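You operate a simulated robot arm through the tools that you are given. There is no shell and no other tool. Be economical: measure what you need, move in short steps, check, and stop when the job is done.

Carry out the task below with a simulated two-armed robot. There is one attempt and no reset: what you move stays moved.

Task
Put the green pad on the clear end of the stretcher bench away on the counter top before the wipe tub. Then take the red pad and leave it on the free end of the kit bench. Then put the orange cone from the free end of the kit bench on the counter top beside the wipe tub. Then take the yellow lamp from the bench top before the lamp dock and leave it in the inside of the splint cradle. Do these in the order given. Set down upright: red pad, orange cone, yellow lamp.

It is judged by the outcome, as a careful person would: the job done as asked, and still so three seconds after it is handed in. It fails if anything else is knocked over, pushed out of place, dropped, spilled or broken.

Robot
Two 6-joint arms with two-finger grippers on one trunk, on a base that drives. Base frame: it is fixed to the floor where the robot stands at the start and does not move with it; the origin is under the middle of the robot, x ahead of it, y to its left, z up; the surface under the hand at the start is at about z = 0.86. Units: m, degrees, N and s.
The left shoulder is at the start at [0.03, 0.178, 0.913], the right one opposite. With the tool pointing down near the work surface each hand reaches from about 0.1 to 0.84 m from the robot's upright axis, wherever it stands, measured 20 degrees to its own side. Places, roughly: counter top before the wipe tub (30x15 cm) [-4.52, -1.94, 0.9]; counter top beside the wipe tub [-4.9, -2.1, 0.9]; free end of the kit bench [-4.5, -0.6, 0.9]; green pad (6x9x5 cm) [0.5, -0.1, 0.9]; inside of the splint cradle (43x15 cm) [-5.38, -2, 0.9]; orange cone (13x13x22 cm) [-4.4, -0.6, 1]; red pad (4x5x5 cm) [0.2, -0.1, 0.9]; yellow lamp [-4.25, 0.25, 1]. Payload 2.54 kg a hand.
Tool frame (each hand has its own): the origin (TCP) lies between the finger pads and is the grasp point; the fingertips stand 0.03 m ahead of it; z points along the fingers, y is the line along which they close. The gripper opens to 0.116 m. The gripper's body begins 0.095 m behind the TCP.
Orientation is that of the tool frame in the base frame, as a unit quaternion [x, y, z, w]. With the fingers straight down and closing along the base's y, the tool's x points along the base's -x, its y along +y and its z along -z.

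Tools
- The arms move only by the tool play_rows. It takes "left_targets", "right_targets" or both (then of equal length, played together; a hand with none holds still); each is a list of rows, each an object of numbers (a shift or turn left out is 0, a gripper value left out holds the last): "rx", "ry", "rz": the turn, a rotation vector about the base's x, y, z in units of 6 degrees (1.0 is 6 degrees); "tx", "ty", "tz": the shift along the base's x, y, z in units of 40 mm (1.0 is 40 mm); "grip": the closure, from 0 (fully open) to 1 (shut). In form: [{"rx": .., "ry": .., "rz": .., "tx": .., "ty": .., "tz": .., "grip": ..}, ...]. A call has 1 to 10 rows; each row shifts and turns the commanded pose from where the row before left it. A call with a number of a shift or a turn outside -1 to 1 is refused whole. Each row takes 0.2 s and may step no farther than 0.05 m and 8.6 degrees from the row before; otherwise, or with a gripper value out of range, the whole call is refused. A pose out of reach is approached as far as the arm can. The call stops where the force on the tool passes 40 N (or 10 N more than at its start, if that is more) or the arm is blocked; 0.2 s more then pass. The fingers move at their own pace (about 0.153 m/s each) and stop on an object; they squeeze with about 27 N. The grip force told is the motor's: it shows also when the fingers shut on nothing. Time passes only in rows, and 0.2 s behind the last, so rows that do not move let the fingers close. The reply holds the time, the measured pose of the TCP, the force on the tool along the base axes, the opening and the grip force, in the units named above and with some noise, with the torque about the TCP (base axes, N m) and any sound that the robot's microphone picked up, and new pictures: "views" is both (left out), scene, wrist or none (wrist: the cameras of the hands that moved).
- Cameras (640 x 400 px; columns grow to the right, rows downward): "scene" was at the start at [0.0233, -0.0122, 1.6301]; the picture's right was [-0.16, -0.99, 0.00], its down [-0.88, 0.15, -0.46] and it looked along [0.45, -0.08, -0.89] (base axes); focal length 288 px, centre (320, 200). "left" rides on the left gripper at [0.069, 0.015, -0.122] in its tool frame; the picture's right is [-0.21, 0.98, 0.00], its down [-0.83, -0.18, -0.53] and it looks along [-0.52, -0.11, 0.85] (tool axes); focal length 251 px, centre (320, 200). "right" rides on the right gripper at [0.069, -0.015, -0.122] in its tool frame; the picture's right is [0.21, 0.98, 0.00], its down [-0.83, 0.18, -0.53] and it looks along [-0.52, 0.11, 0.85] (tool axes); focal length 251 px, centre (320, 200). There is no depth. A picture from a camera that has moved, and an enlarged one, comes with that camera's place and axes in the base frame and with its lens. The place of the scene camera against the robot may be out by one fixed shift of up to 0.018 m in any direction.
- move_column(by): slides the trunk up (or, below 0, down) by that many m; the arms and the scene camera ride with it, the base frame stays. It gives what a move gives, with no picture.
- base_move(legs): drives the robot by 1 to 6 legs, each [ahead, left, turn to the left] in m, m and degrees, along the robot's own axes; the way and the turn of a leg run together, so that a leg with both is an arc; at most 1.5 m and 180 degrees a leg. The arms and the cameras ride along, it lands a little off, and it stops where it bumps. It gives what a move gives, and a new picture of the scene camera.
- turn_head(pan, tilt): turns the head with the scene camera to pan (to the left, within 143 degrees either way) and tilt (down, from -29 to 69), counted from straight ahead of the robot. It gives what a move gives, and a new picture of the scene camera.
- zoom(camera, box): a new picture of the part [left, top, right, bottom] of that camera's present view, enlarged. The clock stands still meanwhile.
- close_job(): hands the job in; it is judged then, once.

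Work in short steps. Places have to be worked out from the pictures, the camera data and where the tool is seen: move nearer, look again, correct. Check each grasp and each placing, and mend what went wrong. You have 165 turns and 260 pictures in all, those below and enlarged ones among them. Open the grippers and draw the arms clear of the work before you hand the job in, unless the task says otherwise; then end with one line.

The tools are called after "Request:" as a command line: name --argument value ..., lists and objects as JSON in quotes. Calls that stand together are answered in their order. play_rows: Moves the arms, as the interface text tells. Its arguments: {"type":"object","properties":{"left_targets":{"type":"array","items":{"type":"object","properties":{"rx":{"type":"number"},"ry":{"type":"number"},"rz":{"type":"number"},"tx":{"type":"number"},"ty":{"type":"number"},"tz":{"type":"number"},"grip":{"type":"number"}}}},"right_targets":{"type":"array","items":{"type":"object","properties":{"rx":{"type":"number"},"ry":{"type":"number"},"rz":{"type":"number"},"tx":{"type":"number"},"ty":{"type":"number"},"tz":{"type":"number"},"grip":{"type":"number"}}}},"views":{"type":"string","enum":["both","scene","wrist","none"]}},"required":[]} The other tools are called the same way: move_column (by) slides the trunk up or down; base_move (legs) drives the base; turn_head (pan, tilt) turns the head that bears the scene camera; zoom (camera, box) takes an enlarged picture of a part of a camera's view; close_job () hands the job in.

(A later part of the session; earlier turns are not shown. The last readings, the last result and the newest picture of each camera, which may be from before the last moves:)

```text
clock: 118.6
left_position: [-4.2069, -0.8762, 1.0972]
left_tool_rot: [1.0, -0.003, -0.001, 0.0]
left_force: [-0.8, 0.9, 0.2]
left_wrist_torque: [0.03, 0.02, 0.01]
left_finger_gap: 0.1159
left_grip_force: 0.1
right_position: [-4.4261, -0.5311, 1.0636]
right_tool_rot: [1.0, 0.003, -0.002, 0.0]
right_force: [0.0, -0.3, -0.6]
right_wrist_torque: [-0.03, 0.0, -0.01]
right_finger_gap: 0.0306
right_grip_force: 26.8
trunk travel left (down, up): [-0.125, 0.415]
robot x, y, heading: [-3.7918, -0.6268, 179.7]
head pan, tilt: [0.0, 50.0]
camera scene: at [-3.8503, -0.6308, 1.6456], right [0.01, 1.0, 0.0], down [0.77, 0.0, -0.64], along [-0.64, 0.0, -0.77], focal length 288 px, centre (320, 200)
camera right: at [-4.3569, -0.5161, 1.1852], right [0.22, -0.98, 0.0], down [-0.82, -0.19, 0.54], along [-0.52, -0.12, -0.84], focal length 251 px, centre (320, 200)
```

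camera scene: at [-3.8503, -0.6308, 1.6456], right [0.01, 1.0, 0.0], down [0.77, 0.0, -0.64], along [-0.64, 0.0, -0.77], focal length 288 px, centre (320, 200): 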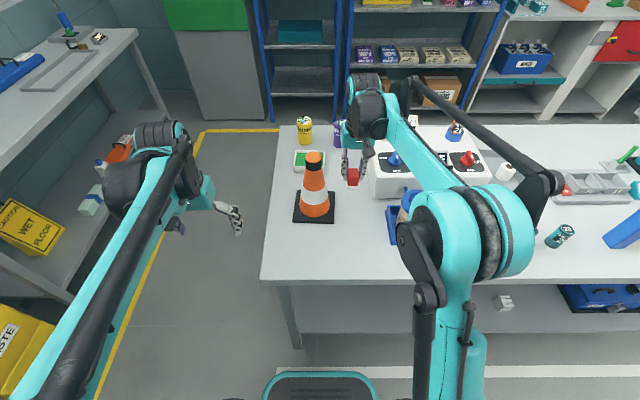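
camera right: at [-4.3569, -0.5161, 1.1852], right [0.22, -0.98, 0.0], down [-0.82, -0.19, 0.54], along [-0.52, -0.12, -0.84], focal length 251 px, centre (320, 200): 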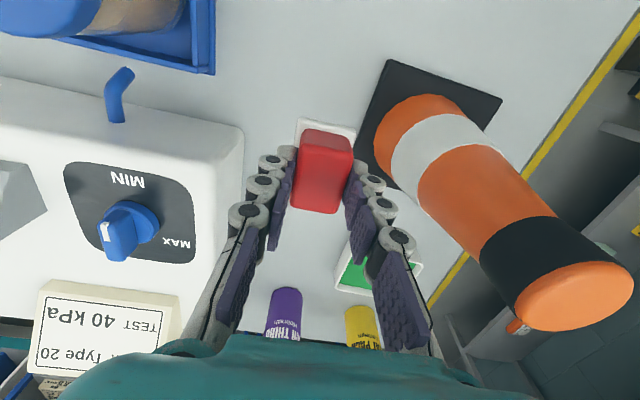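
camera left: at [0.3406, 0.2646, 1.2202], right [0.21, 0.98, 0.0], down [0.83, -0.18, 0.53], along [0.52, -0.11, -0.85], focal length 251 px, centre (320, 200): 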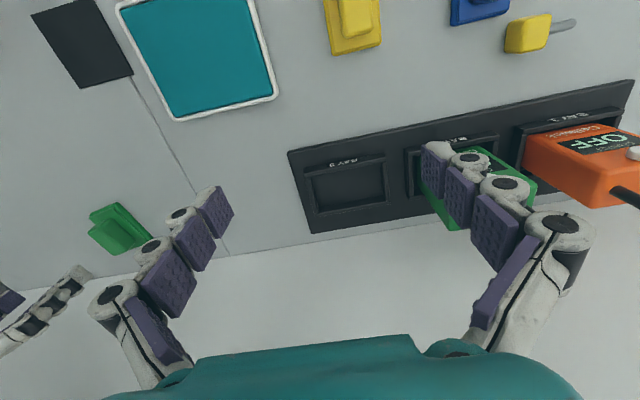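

Clear on both sides. I'll lower until it touches.

Request:
play_rows --right_targets '[{"tz": -0.85}, {"tz": -0.85}, {"tz": -0.8}, {"tz": -0.1}, {"tz": -0.1}, {"tz": -0.1}]' --views "wrist"

```text
clock: 120.0
left_position: [-4.2059, -0.8764, 1.0971]
left_tool_rot: [1.0, -0.003, -0.001, 0.001]
left_force: [-0.7, -0.5, -0.2]
left_wrist_torque: [-0.01, 0.01, -0.01]
left_finger_gap: 0.116
left_grip_force: 0.1
right_position: [-4.4245, -0.5311, 0.9522]
right_tool_rot: [1.0, 0.003, -0.002, 0.0]
right_force: [-4.0, -1.6, 20.0]
right_wrist_torque: [-0.03, 0.21, 0.02]
right_finger_gap: 0.0306
right_grip_force: 27.0
trunk travel left (down, up): [-0.125, 0.415]
robot x, y, heading: [-3.7919, -0.6271, 179.7]
head pan, tilt: [0.0, 50.0]
camera right: at [-4.3552, -0.5156, 1.0724], right [0.22, -0.98, 0.0], down [-0.82, -0.19, 0.54], along [-0.52, -0.12, -0.84], focal length 251 px, centre (320, 200)
```

right: 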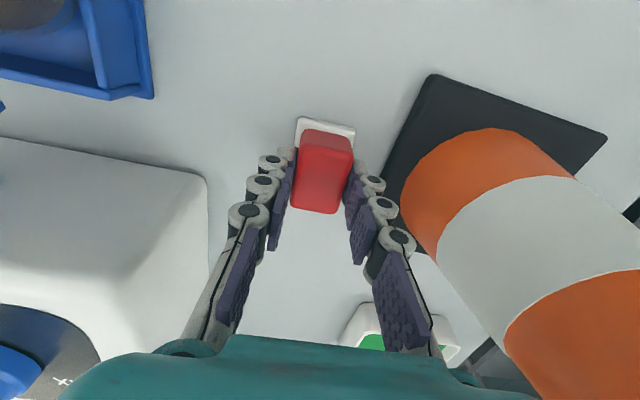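

Touching with 20 N at TCP 0.952, as expected. I'll release gently and rise.

Request:
play_rows --right_targets '[{"tz": 0.04}, {"grip": 0.55}, {"grip": 0.55}, {"tz": 0.5}, {"tz": 1}, {"tz": 1}, {"tz": 1}, {"tz": 1}]'

```text
clock: 121.8
left_position: [-4.2072, -0.8764, 1.0964]
left_tool_rot: [1.0, -0.004, 0.0, 0.0]
left_force: [0.1, 0.1, 0.0]
left_wrist_torque: [-0.01, 0.01, 0.03]
left_finger_gap: 0.1163
left_grip_force: 0.0
right_position: [-4.4228, -0.5322, 1.1314]
right_tool_rot: [1.0, 0.003, -0.001, 0.0]
right_force: [1.0, -0.2, 0.6]
right_wrist_torque: [0.0, -0.02, 0.03]
right_finger_gap: 0.0521
right_grip_force: 0.0
trunk travel left (down, up): [-0.125, 0.415]
robot x, y, heading: [-3.7952, -0.628, 179.8]
head pan, tilt: [0.0, 50.0]
camera scene: at [-3.8509, -0.631, 1.6456], right [0.01, 1.0, 0.0], down [0.77, 0.0, -0.64], along [-0.64, 0.0, -0.77], focal length 288 px, centre (320, 200)
camera right: at [-4.3538, -0.5172, 1.2531], right [0.22, -0.98, 0.0], down [-0.82, -0.19, 0.54], along [-0.52, -0.12, -0.84], focal length 251 px, centre (320, 200)
```

scene: 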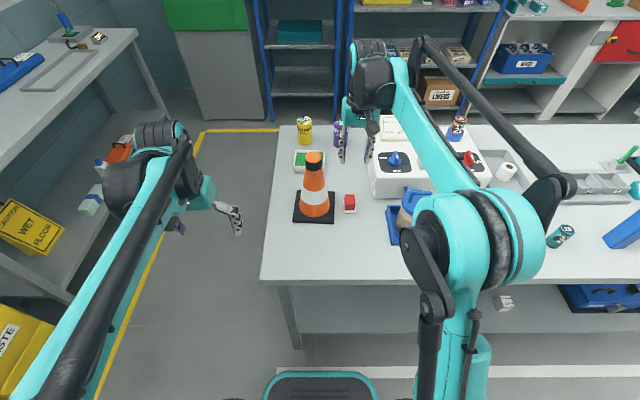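
right: 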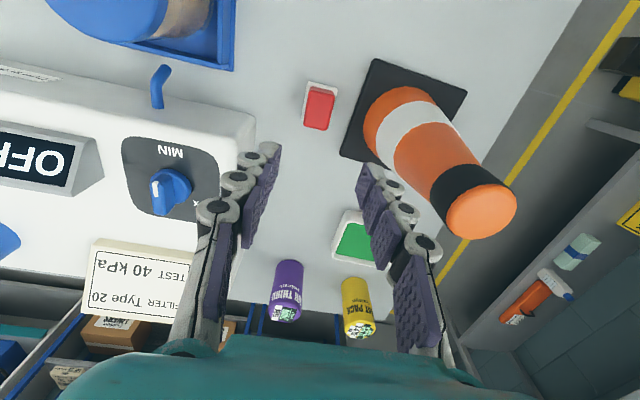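

Red stands cleanly. Next is the cone at about (-4.425,-0.651), with its top at about z=1.115. I'll raise the right hand and centre above it with fingers fully open.

Request:
play_rows --right_targets '[{"tz": 0.9, "grip": 0}, {"tz": 0.9}, {"ty": -0.75}, {"ty": -0.75}, {"ty": -0.75}, {"ty": -0.75}, {"tx": 0}]'

```text
clock: 123.4
left_position: [-4.2081, -0.8752, 1.0961]
left_tool_rot: [1.0, -0.004, 0.0, 0.0]
left_force: [0.9, -0.2, -0.5]
left_wrist_torque: [0.0, -0.02, -0.01]
left_finger_gap: 0.1159
left_grip_force: 0.1
right_position: [-4.4267, -0.6496, 1.2059]
right_tool_rot: [1.0, 0.002, 0.0, 0.001]
right_force: [0.5, 0.9, -0.1]
right_wrist_torque: [-0.01, 0.0, 0.0]
right_finger_gap: 0.1162
right_grip_force: 0.2
trunk travel left (down, up): [-0.125, 0.415]
robot x, y, heading: [-3.7949, -0.631, 179.7]
head pan, tilt: [0.0, 50.0]
camera scene: at [-3.8514, -0.6304, 1.6456], right [0.01, 1.0, 0.0], down [0.77, -0.01, -0.64], along [-0.64, 0.0, -0.77], focal length 288 px, centre (320, 200)
camera right: at [-4.3576, -0.6346, 1.3276], right [0.22, -0.98, 0.0], down [-0.82, -0.19, 0.54], along [-0.52, -0.12, -0.84], focal length 251 px, centre (320, 200)
```

scene: 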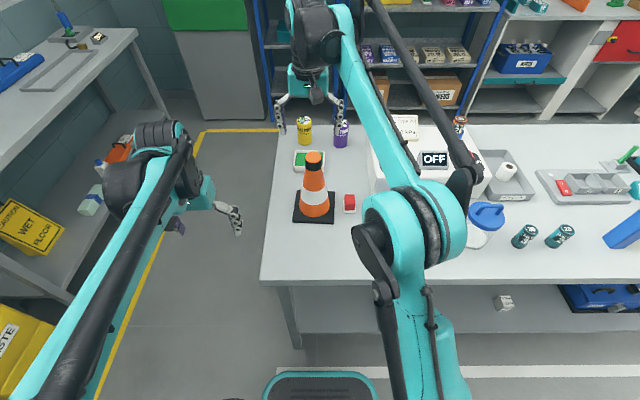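
right: 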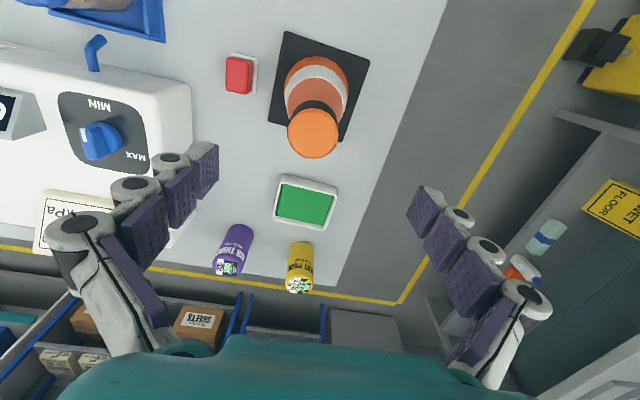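

Cone centred at (-4.425,-0.645). I'll lower around it to TCP z≈1.05 and close.

Request:
play_rows --right_targets '[{"tz": -0.97, "ty": 0.11}, {"tz": -0.97}, {"tz": -0.97}, {"tz": -0.97}, {"grip": 1}, {"grip": 1}, {"grip": 1}]'

```text
clock: 125.0
left_position: [-4.2068, -0.875, 1.0983]
left_tool_rot: [1.0, -0.003, 0.0, 0.0]
left_force: [-0.1, -0.3, -0.2]
left_wrist_torque: [0.02, -0.02, 0.03]
left_finger_gap: 0.116
left_grip_force: 0.1
right_position: [-4.4282, -0.6434, 1.0496]
right_tool_rot: [1.0, 0.002, -0.001, 0.0]
right_force: [-1.9, 3.5, 5.8]
right_wrist_torque: [0.31, 0.1, 0.15]
right_finger_gap: 0.0636
right_grip_force: 27.0
trunk travel left (down, up): [-0.125, 0.415]
robot x, y, heading: [-3.796, -0.6317, 179.4]
head pan, tilt: [0.0, 50.0]
camera scene: at [-3.8511, -0.6305, 1.6456], right [0.01, 1.0, 0.0], down [0.77, -0.01, -0.64], along [-0.64, 0.0, -0.77], focal length 288 px, centre (320, 200)
camera right: at [-4.3588, -0.6284, 1.1698], right [0.22, -0.98, 0.0], down [-0.82, -0.19, 0.54], along [-0.52, -0.12, -0.84], focal length 251 px, centre (320, 200)
```

scene: 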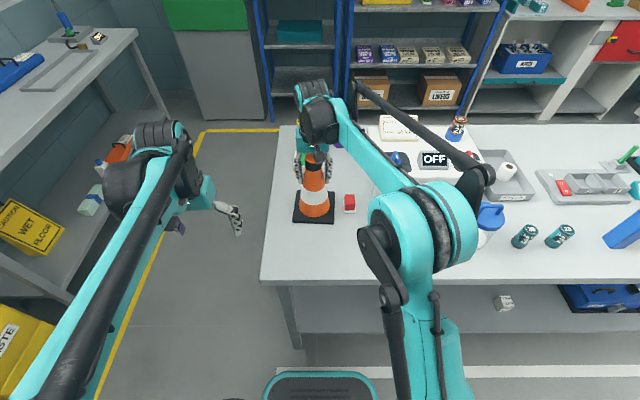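
right: 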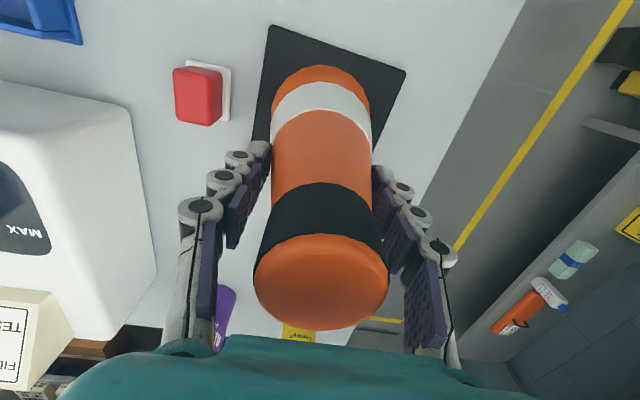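

Gripped with a 6.4 cm gap. I'll lift and check for slip.

Request:
play_rows --right_targets '[{"tz": 0.4}, {"tz": 0.6}, {"tz": 0.8}, {"tz": 0.8}, {"tz": 0.8}, {"tz": 0}]'

```text
clock: 126.4
left_position: [-4.2074, -0.8751, 1.0971]
left_tool_rot: [1.0, -0.003, -0.001, 0.0]
left_force: [-0.2, -0.1, 0.1]
left_wrist_torque: [0.01, 0.0, 0.02]
left_finger_gap: 0.1162
left_grip_force: 0.2
right_position: [-4.4249, -0.6455, 1.185]
right_tool_rot: [1.0, 0.003, -0.001, 0.001]
right_force: [-0.9, 0.1, -4.7]
right_wrist_torque: [0.02, 0.01, -0.05]
right_finger_gap: 0.0635
right_grip_force: 26.5
trunk travel left (down, up): [-0.125, 0.415]
robot x, y, heading: [-3.791, -0.6335, 179.6]
head pan, tilt: [0.0, 50.0]
camera scene: at [-3.8521, -0.631, 1.6455], right [0.01, 1.0, 0.0], down [0.77, 0.0, -0.64], along [-0.64, 0.0, -0.77], focal length 288 px, centre (320, 200)
camera right: at [-4.3569, -0.6316, 1.3061], right [0.22, -0.98, 0.0], down [-0.82, -0.19, 0.54], along [-0.52, -0.12, -0.84], focal length 251 px, centre (320, 200)
```

scene: 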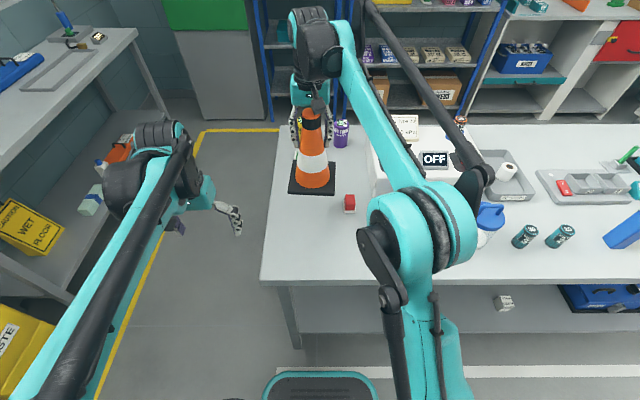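
right: 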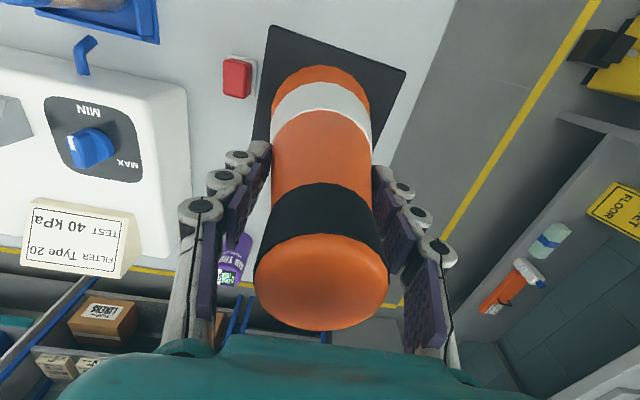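

Held firmly with no slip. I'll retract over the bench edge, then drive around to the counter.

Request:
play_rows --right_targets '[{"tx": 0.9}, {"tx": 0.9}, {"tx": 0.9}, {"tx": 0.9}, {"tx": 0.9}, {"tx": 0.9, "ty": 0.5}, {"ty": 0.8}, {"ty": 0.8}, {"ty": 0.8}]' --views "none"

Request:
base_move --legs '[[-0.4, 0, 0], [0, 0, 90], [0.65, 0, 0], [0, -1.2, 0]]'

Request:
turn_head --pan -20 --tilt 45

```text
clock: 128.4
left_position: [-4.2079, -0.8749, 1.0972]
left_tool_rot: [1.0, -0.004, 0.001, 0.0]
left_force: [0.2, -0.4, 1.1]
left_wrist_torque: [-0.04, 0.0, -0.02]
left_finger_gap: 0.1161
left_grip_force: 0.1
right_position: [-4.2107, -0.5292, 1.1837]
right_tool_rot: [1.0, 0.003, -0.001, 0.001]
right_force: [-0.4, 0.1, -4.2]
right_wrist_torque: [-0.01, 0.01, 0.01]
right_finger_gap: 0.0636
right_grip_force: 26.6
trunk travel left (down, up): [-0.125, 0.415]
robot x, y, heading: [-3.7949, -0.6305, 179.5]
head pan, tilt: [0.0, 50.0]
```

```text
clock: 143.6
left_position: [-4.3424, -1.6947, 1.0971]
left_tool_rot: [0.703, 0.711, 0.001, 0.0]
left_force: [0.1, -0.5, 0.2]
left_wrist_torque: [0.03, -0.02, 0.03]
left_finger_gap: 0.1161
left_grip_force: 0.0
right_position: [-4.6874, -1.7049, 1.1842]
right_tool_rot: [0.698, 0.716, -0.001, 0.001]
right_force: [-0.1, -0.5, -4.3]
right_wrist_torque: [0.0, 0.0, -0.01]
right_finger_gap: 0.0634
right_grip_force: 26.7
trunk travel left (down, up): [-0.125, 0.415]
robot x, y, heading: [-4.5983, -1.2879, -89.4]
head pan, tilt: [0.0, 50.0]
camera scene: at [-4.6058, -1.3364, 1.6455], right [-1.0, -0.01, 0.0], down [-0.01, 0.77, -0.64], along [0.01, -0.64, -0.77], focal length 288 px, centre (320, 200)
```

scene: 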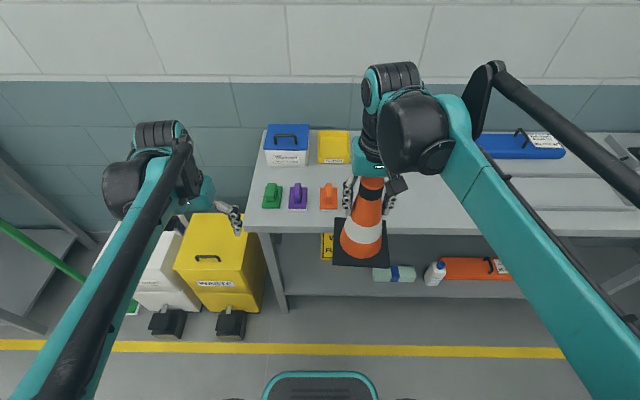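

```text
clock: 144.4
left_position: [-4.3411, -1.6953, 1.0967]
left_tool_rot: [0.702, 0.712, 0.0, 0.0]
left_force: [0.2, -1.1, 0.3]
left_wrist_torque: [0.02, -0.02, 0.01]
left_finger_gap: 0.1161
left_grip_force: 0.1
right_position: [-4.6863, -1.7048, 1.1839]
right_tool_rot: [0.698, 0.716, -0.001, 0.0]
right_force: [0.6, 0.0, -5.1]
right_wrist_torque: [-0.04, 0.0, 0.0]
right_finger_gap: 0.0635
right_grip_force: 26.9
trunk travel left (down, up): [-0.125, 0.415]
robot x, y, heading: [-4.5949, -1.2879, -89.2]
head pan, tilt: [-20.0, 45.0]
camera scene: at [-4.6331, -1.3362, 1.6524], right [-0.94, 0.33, 0.0], down [0.23, 0.67, -0.71], along [-0.23, -0.67, -0.71], focal length 288 px, centre (320, 200)
```

scene: 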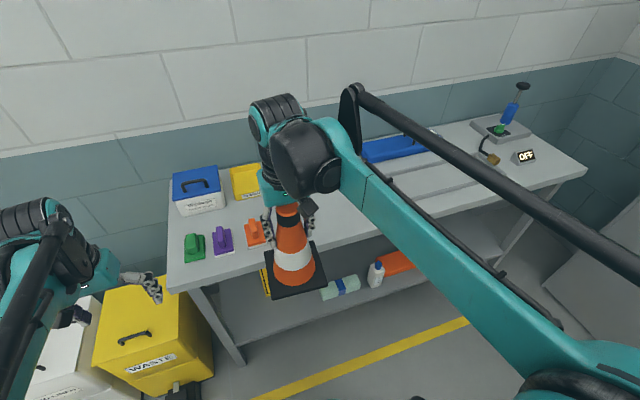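

I'll move a bit further right and ahead, so the target at about (-4.9,-2.09) falls to the right hand.

Request:
base_move --legs '[[0.07, -0.2, -0.8]]'

Request:
turn_head --pan 0 --tilt 45

```text
clock: 146.1
left_position: [-4.5526, -1.7734, 1.0974]
left_tool_rot: [0.711, 0.704, 0.0, 0.0]
left_force: [-0.3, 0.1, 0.1]
left_wrist_torque: [0.01, -0.05, -0.02]
left_finger_gap: 0.116
left_grip_force: 0.1
right_position: [-4.8991, -1.7749, 1.1844]
right_tool_rot: [0.706, 0.708, -0.001, 0.001]
right_force: [-0.3, 0.3, -4.3]
right_wrist_torque: [0.0, -0.03, 0.0]
right_finger_gap: 0.0635
right_grip_force: 27.1
trunk travel left (down, up): [-0.125, 0.415]
robot x, y, heading: [-4.7972, -1.3618, -90.4]
head pan, tilt: [-20.0, 45.0]
camera scene: at [-4.8371, -1.4088, 1.6524], right [-0.94, 0.35, 0.0], down [0.25, 0.66, -0.71], along [-0.25, -0.66, -0.71], focal length 288 px, centre (320, 200)
```

scene: 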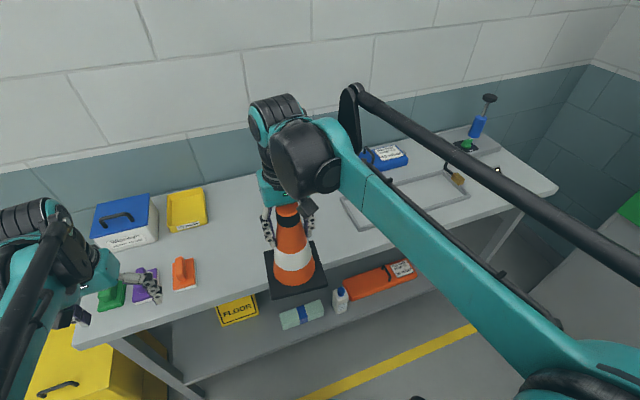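

```text
clock: 146.9
left_position: [-4.552, -1.7738, 1.0969]
left_tool_rot: [0.711, 0.703, 0.0, 0.0]
left_force: [-0.6, -0.9, -0.3]
left_wrist_torque: [0.01, 0.01, -0.02]
left_finger_gap: 0.1161
left_grip_force: 0.1
right_position: [-4.8976, -1.7763, 1.1839]
right_tool_rot: [0.706, 0.708, 0.0, 0.001]
right_force: [0.1, -0.5, -4.0]
right_wrist_torque: [0.02, -0.01, 0.0]
right_finger_gap: 0.0632
right_grip_force: 27.3
trunk travel left (down, up): [-0.125, 0.415]
robot x, y, heading: [-4.7985, -1.3602, -90.5]
head pan, tilt: [0.0, 45.0]
camera scene: at [-4.8079, -1.4134, 1.6525], right [-1.0, 0.01, 0.0], down [0.01, 0.71, -0.71], along [-0.01, -0.71, -0.71], focal length 288 px, centre (320, 200)
```

scene: 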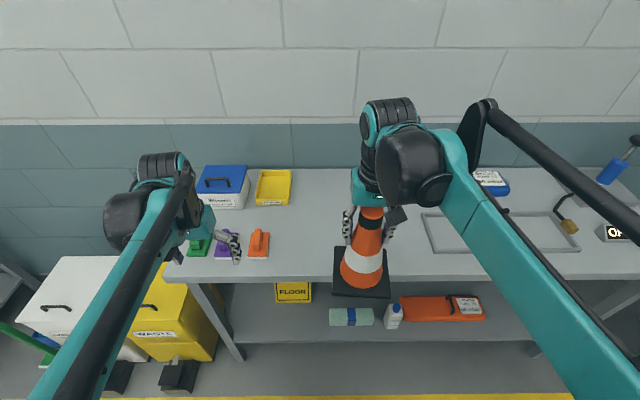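

The gap between the yellow box (x≈-4.71) and the cradle (x≈-5.17) is free. I'll move the cone forward to y≈-2.08.

Request:
play_rows --right_targets '[{"ty": -0.95, "tx": -0.06}, {"ty": -0.95, "tx": -0.06}, {"ty": -0.95, "tx": -0.06}, {"ty": -0.95, "tx": -0.06}, {"ty": -0.95, "tx": -0.06}, {"ty": -0.95, "tx": -0.06}, {"ty": -0.95, "tx": -0.06}, {"ty": -0.95, "tx": -0.06}, {"tz": -0.5}]'

```text
clock: 148.9
left_position: [-4.5524, -1.7721, 1.097]
left_tool_rot: [0.71, 0.704, 0.0, 0.0]
left_force: [-0.7, -0.4, -0.2]
left_wrist_torque: [-0.01, 0.04, 0.0]
left_finger_gap: 0.1161
left_grip_force: 0.1
right_position: [-4.9153, -2.0675, 1.1659]
right_tool_rot: [0.706, 0.709, 0.0, 0.0]
right_force: [-1.0, -0.1, -3.6]
right_wrist_torque: [-0.01, -0.03, 0.01]
right_finger_gap: 0.0635
right_grip_force: 26.8
right hand out of reach, approached as far as the arm can: row 8
trunk travel left (down, up): [-0.125, 0.415]
robot x, y, heading: [-4.8004, -1.3593, -90.4]
head pan, tilt: [0.0, 45.0]
camera scene: at [-4.8076, -1.4122, 1.6525], right [-1.0, 0.01, 0.0], down [0.01, 0.71, -0.71], along [-0.01, -0.71, -0.71], focal length 288 px, centre (320, 200)
camera right: at [-4.9308, -1.9981, 1.2872], right [0.98, 0.22, 0.0], down [0.18, -0.82, 0.54], along [0.12, -0.52, -0.84], focal length 251 px, centre (320, 200)
```

scene: 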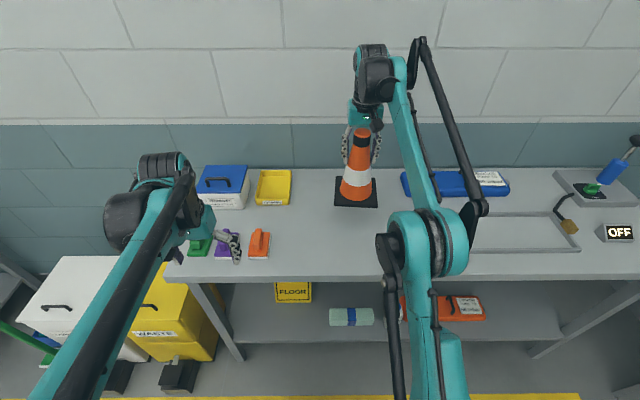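
right: 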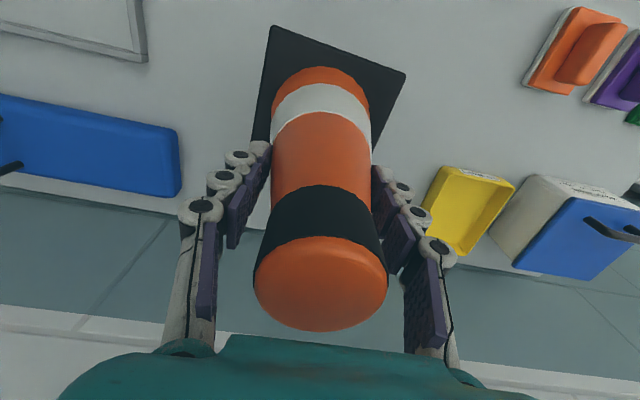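

In place above the free counter area. Lowering now.

Request:
play_rows --right_targets '[{"tz": -0.9}, {"tz": -0.9}, {"tz": -0.8}, {"tz": -0.15}, {"tz": -0.1}, {"tz": -0.1}, {"tz": -0.1}]'

```text
clock: 150.4
left_position: [-4.5518, -1.7718, 1.0972]
left_tool_rot: [0.71, 0.704, -0.001, 0.0]
left_force: [-0.1, -0.3, 0.8]
left_wrist_torque: [-0.02, -0.04, -0.02]
left_finger_gap: 0.116
left_grip_force: 0.0
right_position: [-4.9147, -2.0684, 1.0477]
right_tool_rot: [0.706, 0.708, -0.003, 0.002]
right_force: [1.4, -1.0, 20.3]
right_wrist_torque: [0.37, 0.09, -0.26]
right_finger_gap: 0.0637
right_grip_force: 27.2
trunk travel left (down, up): [-0.125, 0.415]
robot x, y, heading: [-4.7969, -1.3628, -90.6]
head pan, tilt: [0.0, 45.0]
stopped in row 7 (right hand): the force on the tool passed its limit at 58 N (the readings are from after the stop); the commanded pose is now the measured one
camera scene: at [-4.8069, -1.4111, 1.6526], right [-1.0, 0.01, 0.0], down [0.01, 0.71, -0.71], along [-0.01, -0.71, -0.71], focal length 288 px, centre (320, 200)
camera right: at [-4.9308, -1.999, 1.1686], right [0.98, 0.22, 0.0], down [0.18, -0.82, 0.54], along [0.12, -0.53, -0.84], focal length 251 px, centre (320, 200)
```

scene: 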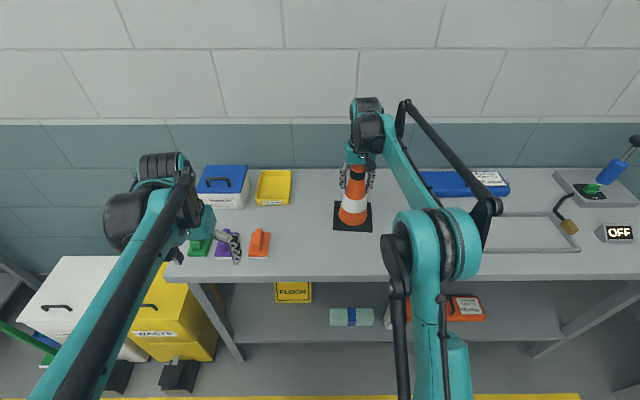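
right: 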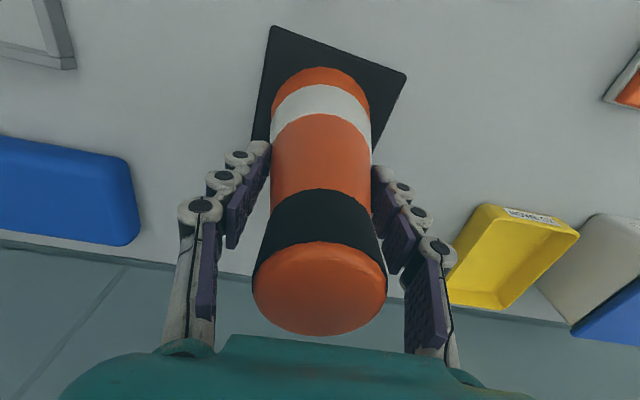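

Cone is on the counter. I'll release and rise straight up.

Request:
play_rows --right_targets '[{"tz": 0.05}, {"grip": 0}, {"grip": 0}, {"tz": 0.5}, {"tz": 1}, {"tz": 1}, {"tz": 1}, {"tz": 0.6}]'

```text
clock: 152.2
left_position: [-4.5512, -1.7725, 1.097]
left_tool_rot: [0.71, 0.704, 0.0, 0.0]
left_force: [-0.3, -0.4, 0.3]
left_wrist_torque: [0.03, 0.02, 0.01]
left_finger_gap: 0.1162
left_grip_force: 0.1
right_position: [-4.9152, -2.0667, 1.1843]
right_tool_rot: [0.706, 0.709, -0.002, 0.002]
right_force: [0.3, 0.7, -0.1]
right_wrist_torque: [0.01, 0.0, 0.0]
right_finger_gap: 0.1159
right_grip_force: 0.0
right hand out of reach, approached as far as the arm can: row 7, 8
trunk travel left (down, up): [-0.125, 0.415]
robot x, y, heading: [-4.7985, -1.3586, -90.4]
head pan, tilt: [0.0, 45.0]
camera scene: at [-4.8076, -1.413, 1.6525], right [-1.0, 0.01, 0.0], down [0.01, 0.71, -0.71], along [-0.01, -0.71, -0.71], focal length 288 px, centre (320, 200)
camera right: at [-4.9311, -1.9975, 1.3053], right [0.98, 0.22, 0.0], down [0.18, -0.82, 0.54], along [0.12, -0.53, -0.84], focal length 251 px, centre (320, 200)
```

scene: 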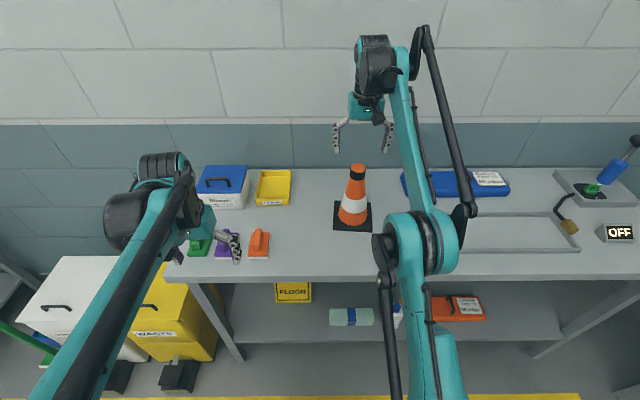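
right: 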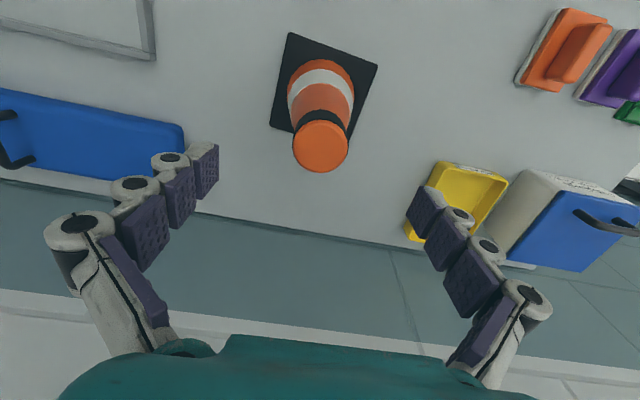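

Cone stands upright beside the tub area. I'll retract and drive round to the lamp's part of the kit bench.

Request:
play_rows --right_targets '[{"ty": 0.9, "tz": 0.2}, {"ty": 0.9}, {"ty": 0.9}, {"ty": 0.9}, {"ty": 0.9}, {"ty": 0.9}, {"ty": 0.9}, {"ty": 0.9}]' --views "none"

Request:
base_move --legs '[[-0.08, 0, 0], [0, 1.4, 0], [0, 0, -90], [0, -1.4, 0]]'

Request:
turn_head --pan 0 --tilt 40

```text
clock: 154.0
left_position: [-4.5522, -1.7717, 1.0964]
left_tool_rot: [0.71, 0.704, -0.001, 0.0]
left_force: [0.7, -0.7, -0.2]
left_wrist_torque: [-0.02, 0.0, -0.02]
left_finger_gap: 0.1156
left_grip_force: 0.1
right_position: [-4.9164, -1.7776, 1.1904]
right_tool_rot: [0.706, 0.708, -0.003, 0.002]
right_force: [-0.3, 0.7, 0.7]
right_wrist_torque: [-0.02, 0.02, -0.02]
right_finger_gap: 0.1159
right_grip_force: 0.0
trunk travel left (down, up): [-0.125, 0.415]
robot x, y, heading: [-4.7951, -1.3575, -90.6]
head pan, tilt: [0.0, 45.0]
```

```text
clock: 172.3
left_position: [-3.6934, -0.135, 1.0968]
left_tool_rot: [0.999, -0.038, -0.001, 0.001]
left_force: [-1.2, 0.3, -0.6]
left_wrist_torque: [-0.02, -0.02, 0.03]
left_finger_gap: 0.1158
left_grip_force: 0.0
right_position: [-3.6754, 0.2285, 1.1903]
right_tool_rot: [0.999, -0.032, -0.002, 0.0]
right_force: [-1.1, 0.2, 0.1]
right_wrist_torque: [0.0, -0.02, 0.0]
right_finger_gap: 0.1162
right_grip_force: 0.1
trunk travel left (down, up): [-0.125, 0.415]
robot x, y, heading: [-3.2693, 0.0822, 175.7]
head pan, tilt: [0.0, 45.0]
camera scene: at [-3.326, 0.0848, 1.6525], right [0.08, 1.0, 0.0], down [0.71, -0.05, -0.71], along [-0.7, 0.05, -0.71], focal length 288 px, centre (320, 200)
```

scene: 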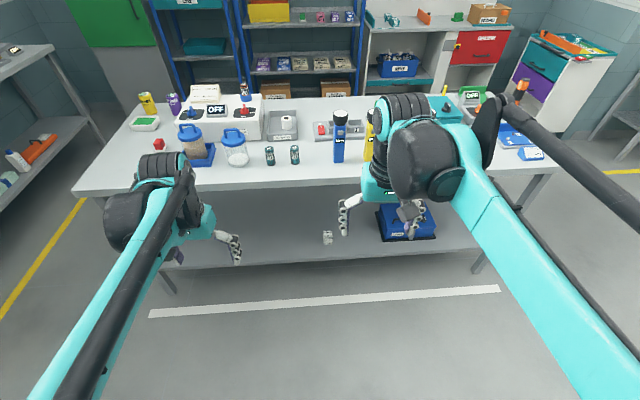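

```text
clock: 172.9
left_position: [-3.6948, -0.1358, 1.0969]
left_tool_rot: [0.999, -0.038, 0.0, -0.001]
left_force: [0.0, -0.1, 0.3]
left_wrist_torque: [-0.01, -0.02, 0.0]
left_finger_gap: 0.1162
left_grip_force: 0.0
right_position: [-3.6757, 0.2269, 1.1896]
right_tool_rot: [0.999, -0.032, -0.003, -0.001]
right_force: [0.6, -0.8, 0.4]
right_wrist_torque: [-0.01, 0.02, 0.0]
right_finger_gap: 0.1158
right_grip_force: 0.1
trunk travel left (down, up): [-0.125, 0.415]
robot x, y, heading: [-3.267, 0.0841, 175.5]
head pan, tilt: [0.0, 40.0]
camera scene: at [-3.3297, 0.0845, 1.6597], right [0.08, 1.0, 0.0], down [0.64, -0.05, -0.77], along [-0.76, 0.06, -0.64], focal length 288 px, centre (320, 200)
```

scene: 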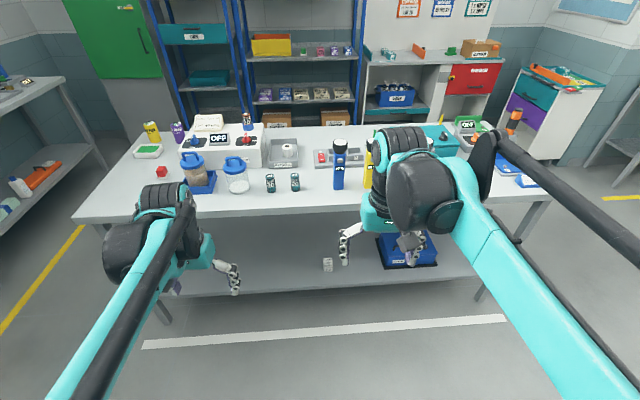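

The yellow lamp appears to stand around (-4.30,0.37) behind the right arm. I'll square up and get closer for a wrist-camera view.

Request:
base_move --legs '[[0.3, 0.0, 4.4]]'

Request:
zoom --camera "right" --box '[0, 0, 640, 400]'

```text
clock: 175.0
left_position: [-3.9791, -0.1547, 1.0961]
left_tool_rot: [1.0, -0.001, 0.0, -0.001]
left_force: [-0.5, 0.6, 0.4]
left_wrist_torque: [-0.01, -0.04, 0.02]
left_finger_gap: 0.1162
left_grip_force: 0.1
right_position: [-3.9883, 0.2098, 1.1901]
right_tool_rot: [1.0, 0.006, -0.002, -0.001]
right_force: [-1.2, 0.1, 0.6]
right_wrist_torque: [-0.05, -0.02, 0.02]
right_finger_gap: 0.116
right_grip_force: 0.0
trunk travel left (down, up): [-0.125, 0.415]
robot x, y, heading: [-3.5703, 0.0953, 180.1]
head pan, tilt: [0.0, 40.0]
camera scene: at [-3.6333, 0.0922, 1.6597], right [0.0, 1.0, 0.0], down [0.64, 0.0, -0.77], along [-0.77, 0.0, -0.64], focal length 288 px, centre (320, 200)
```

scene: 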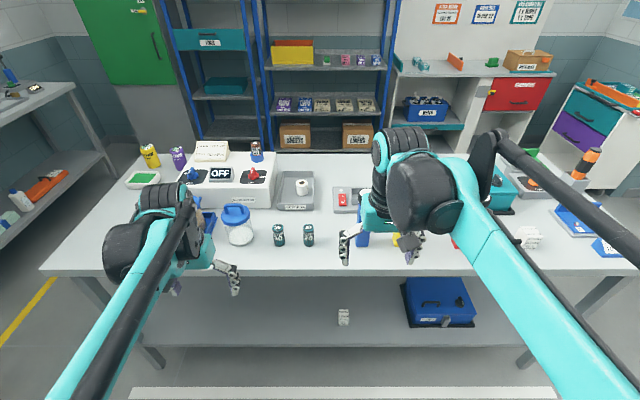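

```text
1.00 times, centred on (320, 200) of right (not enlarged: the box is as wide or as high as the picture)
camera zoom: at [-3.9193, 0.2244, 1.3105], right [0.22, -0.97, 0.0], down [-0.82, -0.19, 0.54], along [-0.52, -0.12, -0.84], focal length 251 px, centre (320, 200)
```

zoom: 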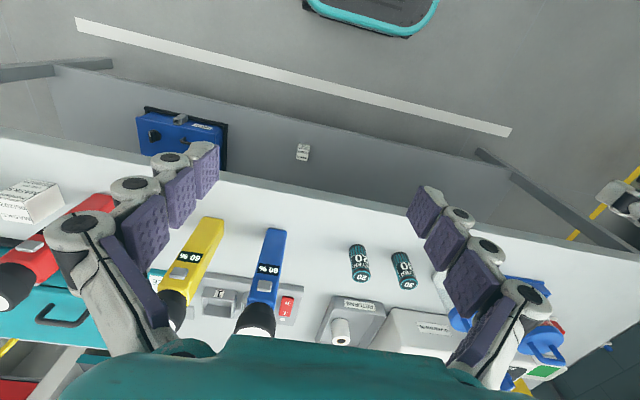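

Yellow lamp stands upright at about (-4.27,0.37), between the blue and red ones. I'll shift right to line up the right hand with it.

Request:
base_move --legs '[[0.0, -0.18, 0]]'

Request:
zoom --camera "right" --box '[160, 150, 480, 350]'

Request:
turn_head --pan 35 --tilt 40

```text
clock: 176.5
left_position: [-3.9771, 0.0214, 1.0974]
left_tool_rot: [1.0, 0.003, -0.001, 0.001]
left_force: [0.1, 0.2, 0.0]
left_wrist_torque: [-0.04, 0.01, -0.02]
left_finger_gap: 0.116
left_grip_force: 0.1
right_position: [-3.9878, 0.3848, 1.1906]
right_tool_rot: [1.0, 0.008, -0.003, 0.0]
right_force: [0.1, 0.1, -0.5]
right_wrist_torque: [-0.04, 0.02, -0.01]
right_finger_gap: 0.1161
right_grip_force: 0.0
trunk travel left (down, up): [-0.125, 0.415]
robot x, y, heading: [-3.5684, 0.271, -179.4]
head pan, tilt: [0.0, 40.0]
camera scene: at [-3.6323, 0.271, 1.6597], right [-0.01, 1.0, 0.0], down [0.64, 0.0, -0.77], along [-0.77, 0.0, -0.64], focal length 288 px, centre (320, 200)
```

scene: 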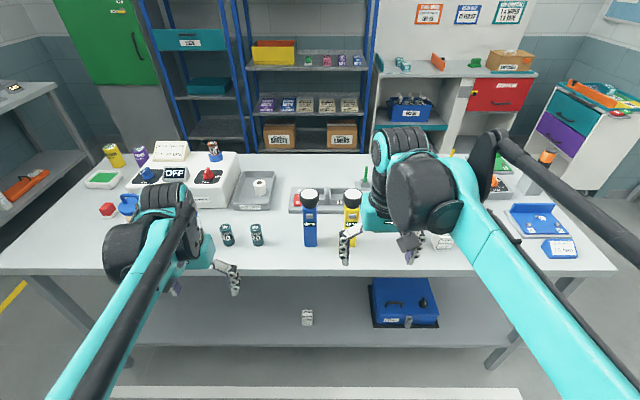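

```text
2.00 times, centred on (320, 250) of right
camera zoom: at [-3.9195, 0.4009, 1.3107], right [0.23, -0.97, 0.0], down [-0.82, -0.2, 0.54], along [-0.52, -0.12, -0.84], focal length 503 px, centre (320, 100)
```

zoom: 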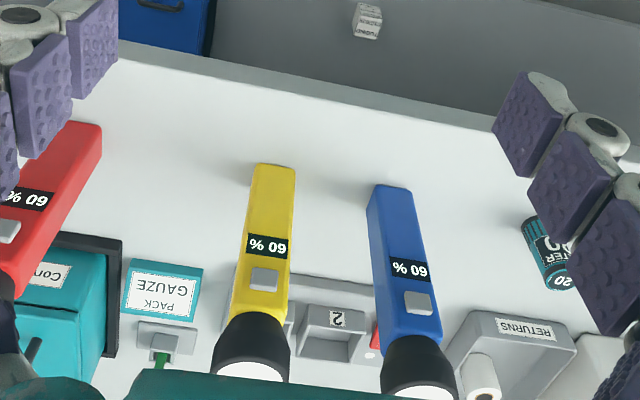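

```text
clock: 177.5
left_position: [-3.9771, 0.0197, 1.0964]
left_tool_rot: [1.0, 0.003, 0.0, 0.0]
left_force: [0.2, 0.1, 0.4]
left_wrist_torque: [0.03, 0.03, 0.01]
left_finger_gap: 0.116
left_grip_force: 0.1
right_position: [-3.9889, 0.385, 1.1904]
right_tool_rot: [1.0, 0.008, -0.003, 0.0]
right_force: [1.1, -0.2, 0.2]
right_wrist_torque: [0.0, 0.02, -0.02]
right_finger_gap: 0.116
right_grip_force: 0.0
trunk travel left (down, up): [-0.125, 0.415]
robot x, y, heading: [-3.5659, 0.2716, -179.7]
head pan, tilt: [35.0, 40.0]
camera scene: at [-3.6167, 0.2206, 1.6597], right [-0.58, 0.82, 0.0], down [0.53, 0.37, -0.77], along [-0.63, -0.44, -0.64], focal length 288 px, centre (320, 200)
```

scene: 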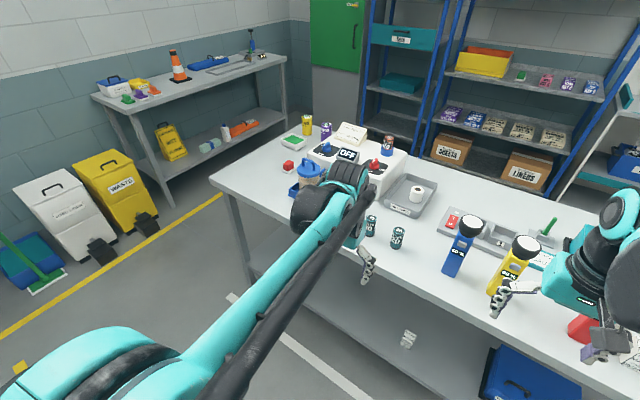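

The lamp has a ~4 cm body with a ~5.5 cm black head on top (top z≈1.10). I'll move the base 0.1 m closer and look down on it from above.

Request:
base_move --legs '[[0.1, 0.0, 0]]'

Request:
play_rows --right_targets '[{"tz": 0.5, "ty": -0.2}, {"tx": -0.9, "ty": -0.2}, {"tx": -0.9}, {"tx": -0.9}, {"tx": 0}]' --views "wrist"

```text
clock: 178.7
left_position: [-4.075, 0.0201, 1.0954]
left_tool_rot: [1.0, 0.003, 0.0, -0.001]
left_force: [0.1, 0.2, -0.9]
left_wrist_torque: [-0.02, -0.05, 0.0]
left_finger_gap: 0.116
left_grip_force: 0.1
right_position: [-4.0876, 0.3827, 1.1893]
right_tool_rot: [1.0, 0.009, -0.003, -0.001]
right_force: [-1.0, 0.9, -0.8]
right_wrist_torque: [0.0, -0.06, 0.02]
right_finger_gap: 0.116
right_grip_force: 0.0
trunk travel left (down, up): [-0.125, 0.415]
robot x, y, heading: [-3.6657, 0.2729, -179.7]
head pan, tilt: [35.0, 40.0]
camera scene: at [-3.7162, 0.2201, 1.6597], right [-0.58, 0.82, 0.0], down [0.53, 0.37, -0.77], along [-0.62, -0.44, -0.64], focal length 288 px, centre (320, 200)
```

scene: 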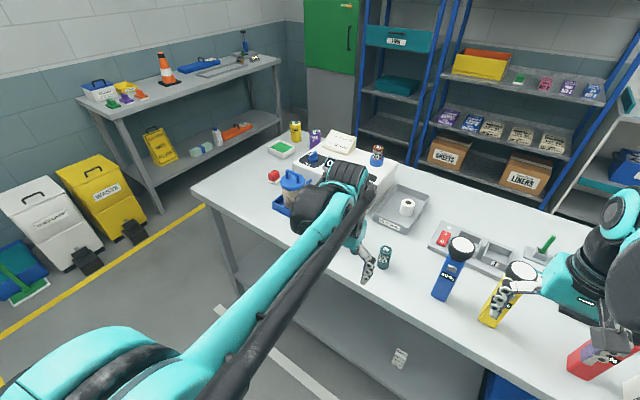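

```text
clock: 179.8
left_position: [-4.0737, 0.0207, 1.0978]
left_tool_rot: [1.0, 0.003, -0.001, 0.0]
left_force: [0.3, -0.2, -0.5]
left_wrist_torque: [0.02, 0.02, -0.02]
left_finger_gap: 0.116
left_grip_force: 0.0
right_position: [-4.191, 0.368, 1.2099]
right_tool_rot: [1.0, 0.01, -0.003, -0.001]
right_force: [-0.9, -0.9, -0.2]
right_wrist_torque: [-0.01, 0.05, -0.01]
right_finger_gap: 0.1159
right_grip_force: 0.1
trunk travel left (down, up): [-0.125, 0.415]
robot x, y, heading: [-3.6636, 0.2664, -179.6]
head pan, tilt: [35.0, 40.0]
camera right: at [-4.1214, 0.3837, 1.3302], right [0.23, -0.97, 0.0], down [-0.82, -0.2, 0.54], along [-0.53, -0.12, -0.84], focal length 251 px, centre (320, 200)
```

right: 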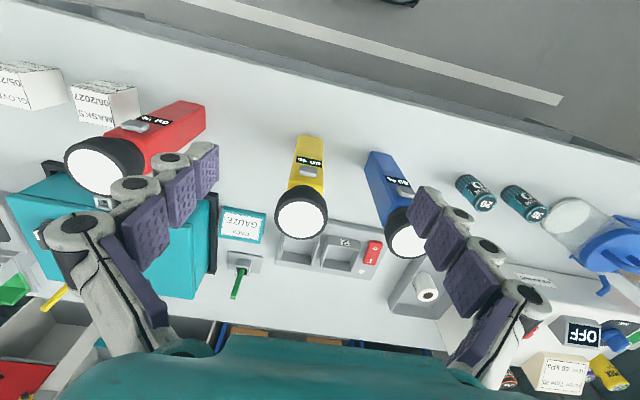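

The lamp axis is at about (-4.29,0.368) with the top at ~1.09. I'll move directly above and check again.

Request:
play_rows --right_targets '[{"tx": -0.85}, {"tx": -0.85}, {"tx": -0.75}, {"tx": 0}]' --views "wrist"

```text
clock: 180.8
left_position: [-4.0739, 0.0202, 1.0983]
left_tool_rot: [1.0, 0.002, -0.001, 0.0]
left_force: [0.4, -0.4, 0.7]
left_wrist_torque: [-0.03, 0.02, -0.01]
left_finger_gap: 0.1159
left_grip_force: 0.0
right_position: [-4.2914, 0.3661, 1.2097]
right_tool_rot: [1.0, 0.009, -0.004, -0.001]
right_force: [0.4, -0.2, 0.2]
right_wrist_torque: [-0.01, 0.07, 0.0]
right_finger_gap: 0.1159
right_grip_force: 0.1
trunk travel left (down, up): [-0.125, 0.415]
robot x, y, heading: [-3.6616, 0.2726, -179.8]
head pan, tilt: [35.0, 40.0]
camera right: at [-4.2222, 0.3821, 1.33], right [0.23, -0.97, 0.0], down [-0.82, -0.2, 0.54], along [-0.53, -0.12, -0.84], focal length 251 px, centre (320, 200)
```

right: 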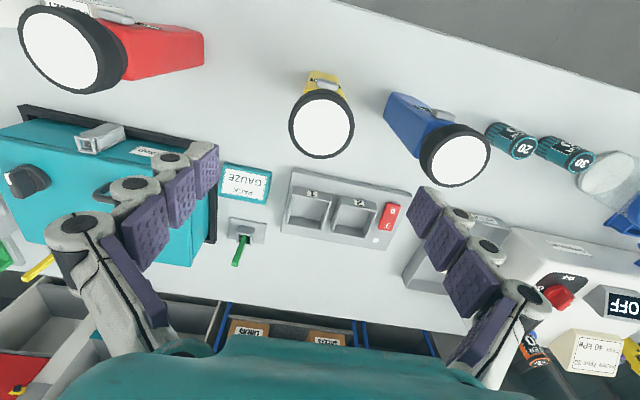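

Triangulated: lens centre (-4.285,0.368), top z≈1.103. I'll descend to TCP 1.035 and close slowly.

Request:
play_rows --right_targets '[{"tz": -0.88, "tx": 0.16, "ty": 0.05}, {"tz": -0.88}, {"tz": -0.88}, {"tz": -0.88}, {"tz": -0.86}, {"grip": 0.3}, {"grip": 1}, {"grip": 1}, {"grip": 1}]'

```text
clock: 182.8
left_position: [-4.0746, 0.0199, 1.0977]
left_tool_rot: [1.0, 0.002, 0.0, 0.0]
left_force: [0.4, -0.3, -0.5]
left_wrist_torque: [0.0, -0.02, 0.01]
left_finger_gap: 0.1157
left_grip_force: 0.1
right_position: [-4.2852, 0.3695, 1.0351]
right_tool_rot: [1.0, 0.009, -0.004, -0.002]
right_force: [0.6, -0.5, -0.3]
right_wrist_torque: [0.14, -0.04, -0.04]
right_finger_gap: 0.0536
right_grip_force: 26.9
trunk travel left (down, up): [-0.125, 0.415]
robot x, y, heading: [-3.6661, 0.2711, -179.6]
head pan, tilt: [35.0, 40.0]
camera scene: at [-3.7143, 0.2202, 1.6597], right [-0.58, 0.82, 0.0], down [0.53, 0.37, -0.77], along [-0.63, -0.44, -0.64], focal length 288 px, centre (320, 200)
camera right: at [-4.2168, 0.3854, 1.1559], right [0.23, -0.97, 0.0], down [-0.82, -0.2, 0.54], along [-0.52, -0.12, -0.84], focal length 251 px, centre (320, 200)
```

scene: 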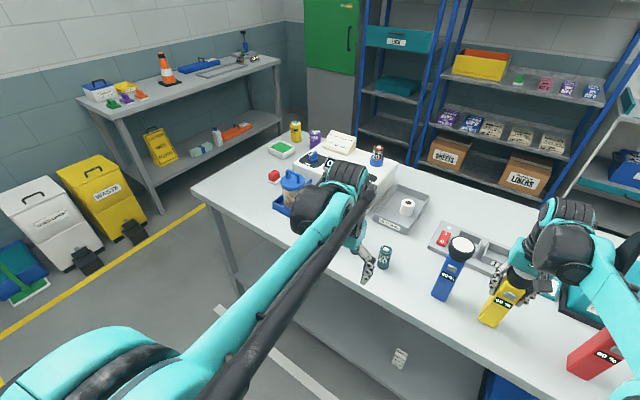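
right: 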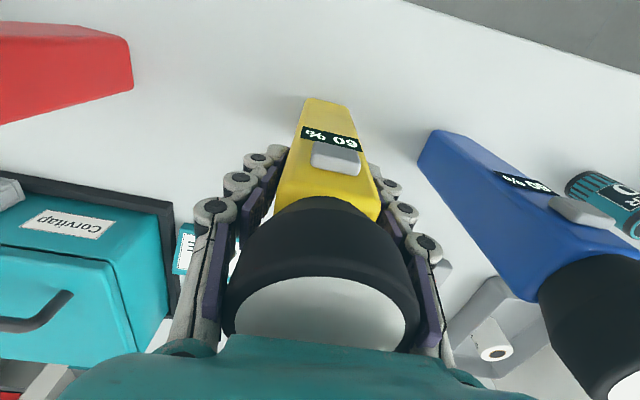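

Gripped with a 5.4 cm gap and upright. Lifting.

Request:
play_rows --right_targets '[{"tz": 0.3}, {"tz": 0.5}, {"tz": 0.8}, {"tz": 0.8}, {"tz": 0.9}, {"tz": 0}]' --views "wrist"

```text
clock: 184.2
left_position: [-4.0755, 0.02, 1.0964]
left_tool_rot: [1.0, 0.003, 0.0, -0.001]
left_force: [0.5, -0.5, -0.3]
left_wrist_torque: [0.0, 0.02, -0.02]
left_finger_gap: 0.1161
left_grip_force: 0.1
right_position: [-4.2893, 0.3716, 1.1686]
right_tool_rot: [1.0, 0.008, -0.002, -0.001]
right_force: [0.1, 0.0, -4.5]
right_wrist_torque: [0.01, -0.03, 0.01]
right_finger_gap: 0.0534
right_grip_force: 27.1
trunk travel left (down, up): [-0.125, 0.415]
robot x, y, heading: [-3.6627, 0.272, -179.6]
head pan, tilt: [35.0, 40.0]
camera right: at [-4.2195, 0.3868, 1.29], right [0.23, -0.97, 0.0], down [-0.82, -0.2, 0.54], along [-0.52, -0.12, -0.84], focal length 251 px, centre (320, 200)
```

right: 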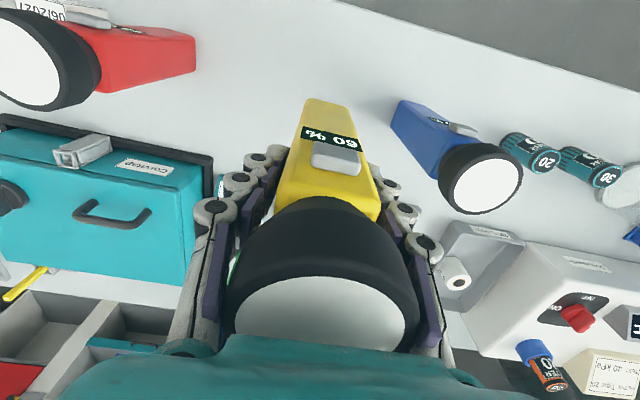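

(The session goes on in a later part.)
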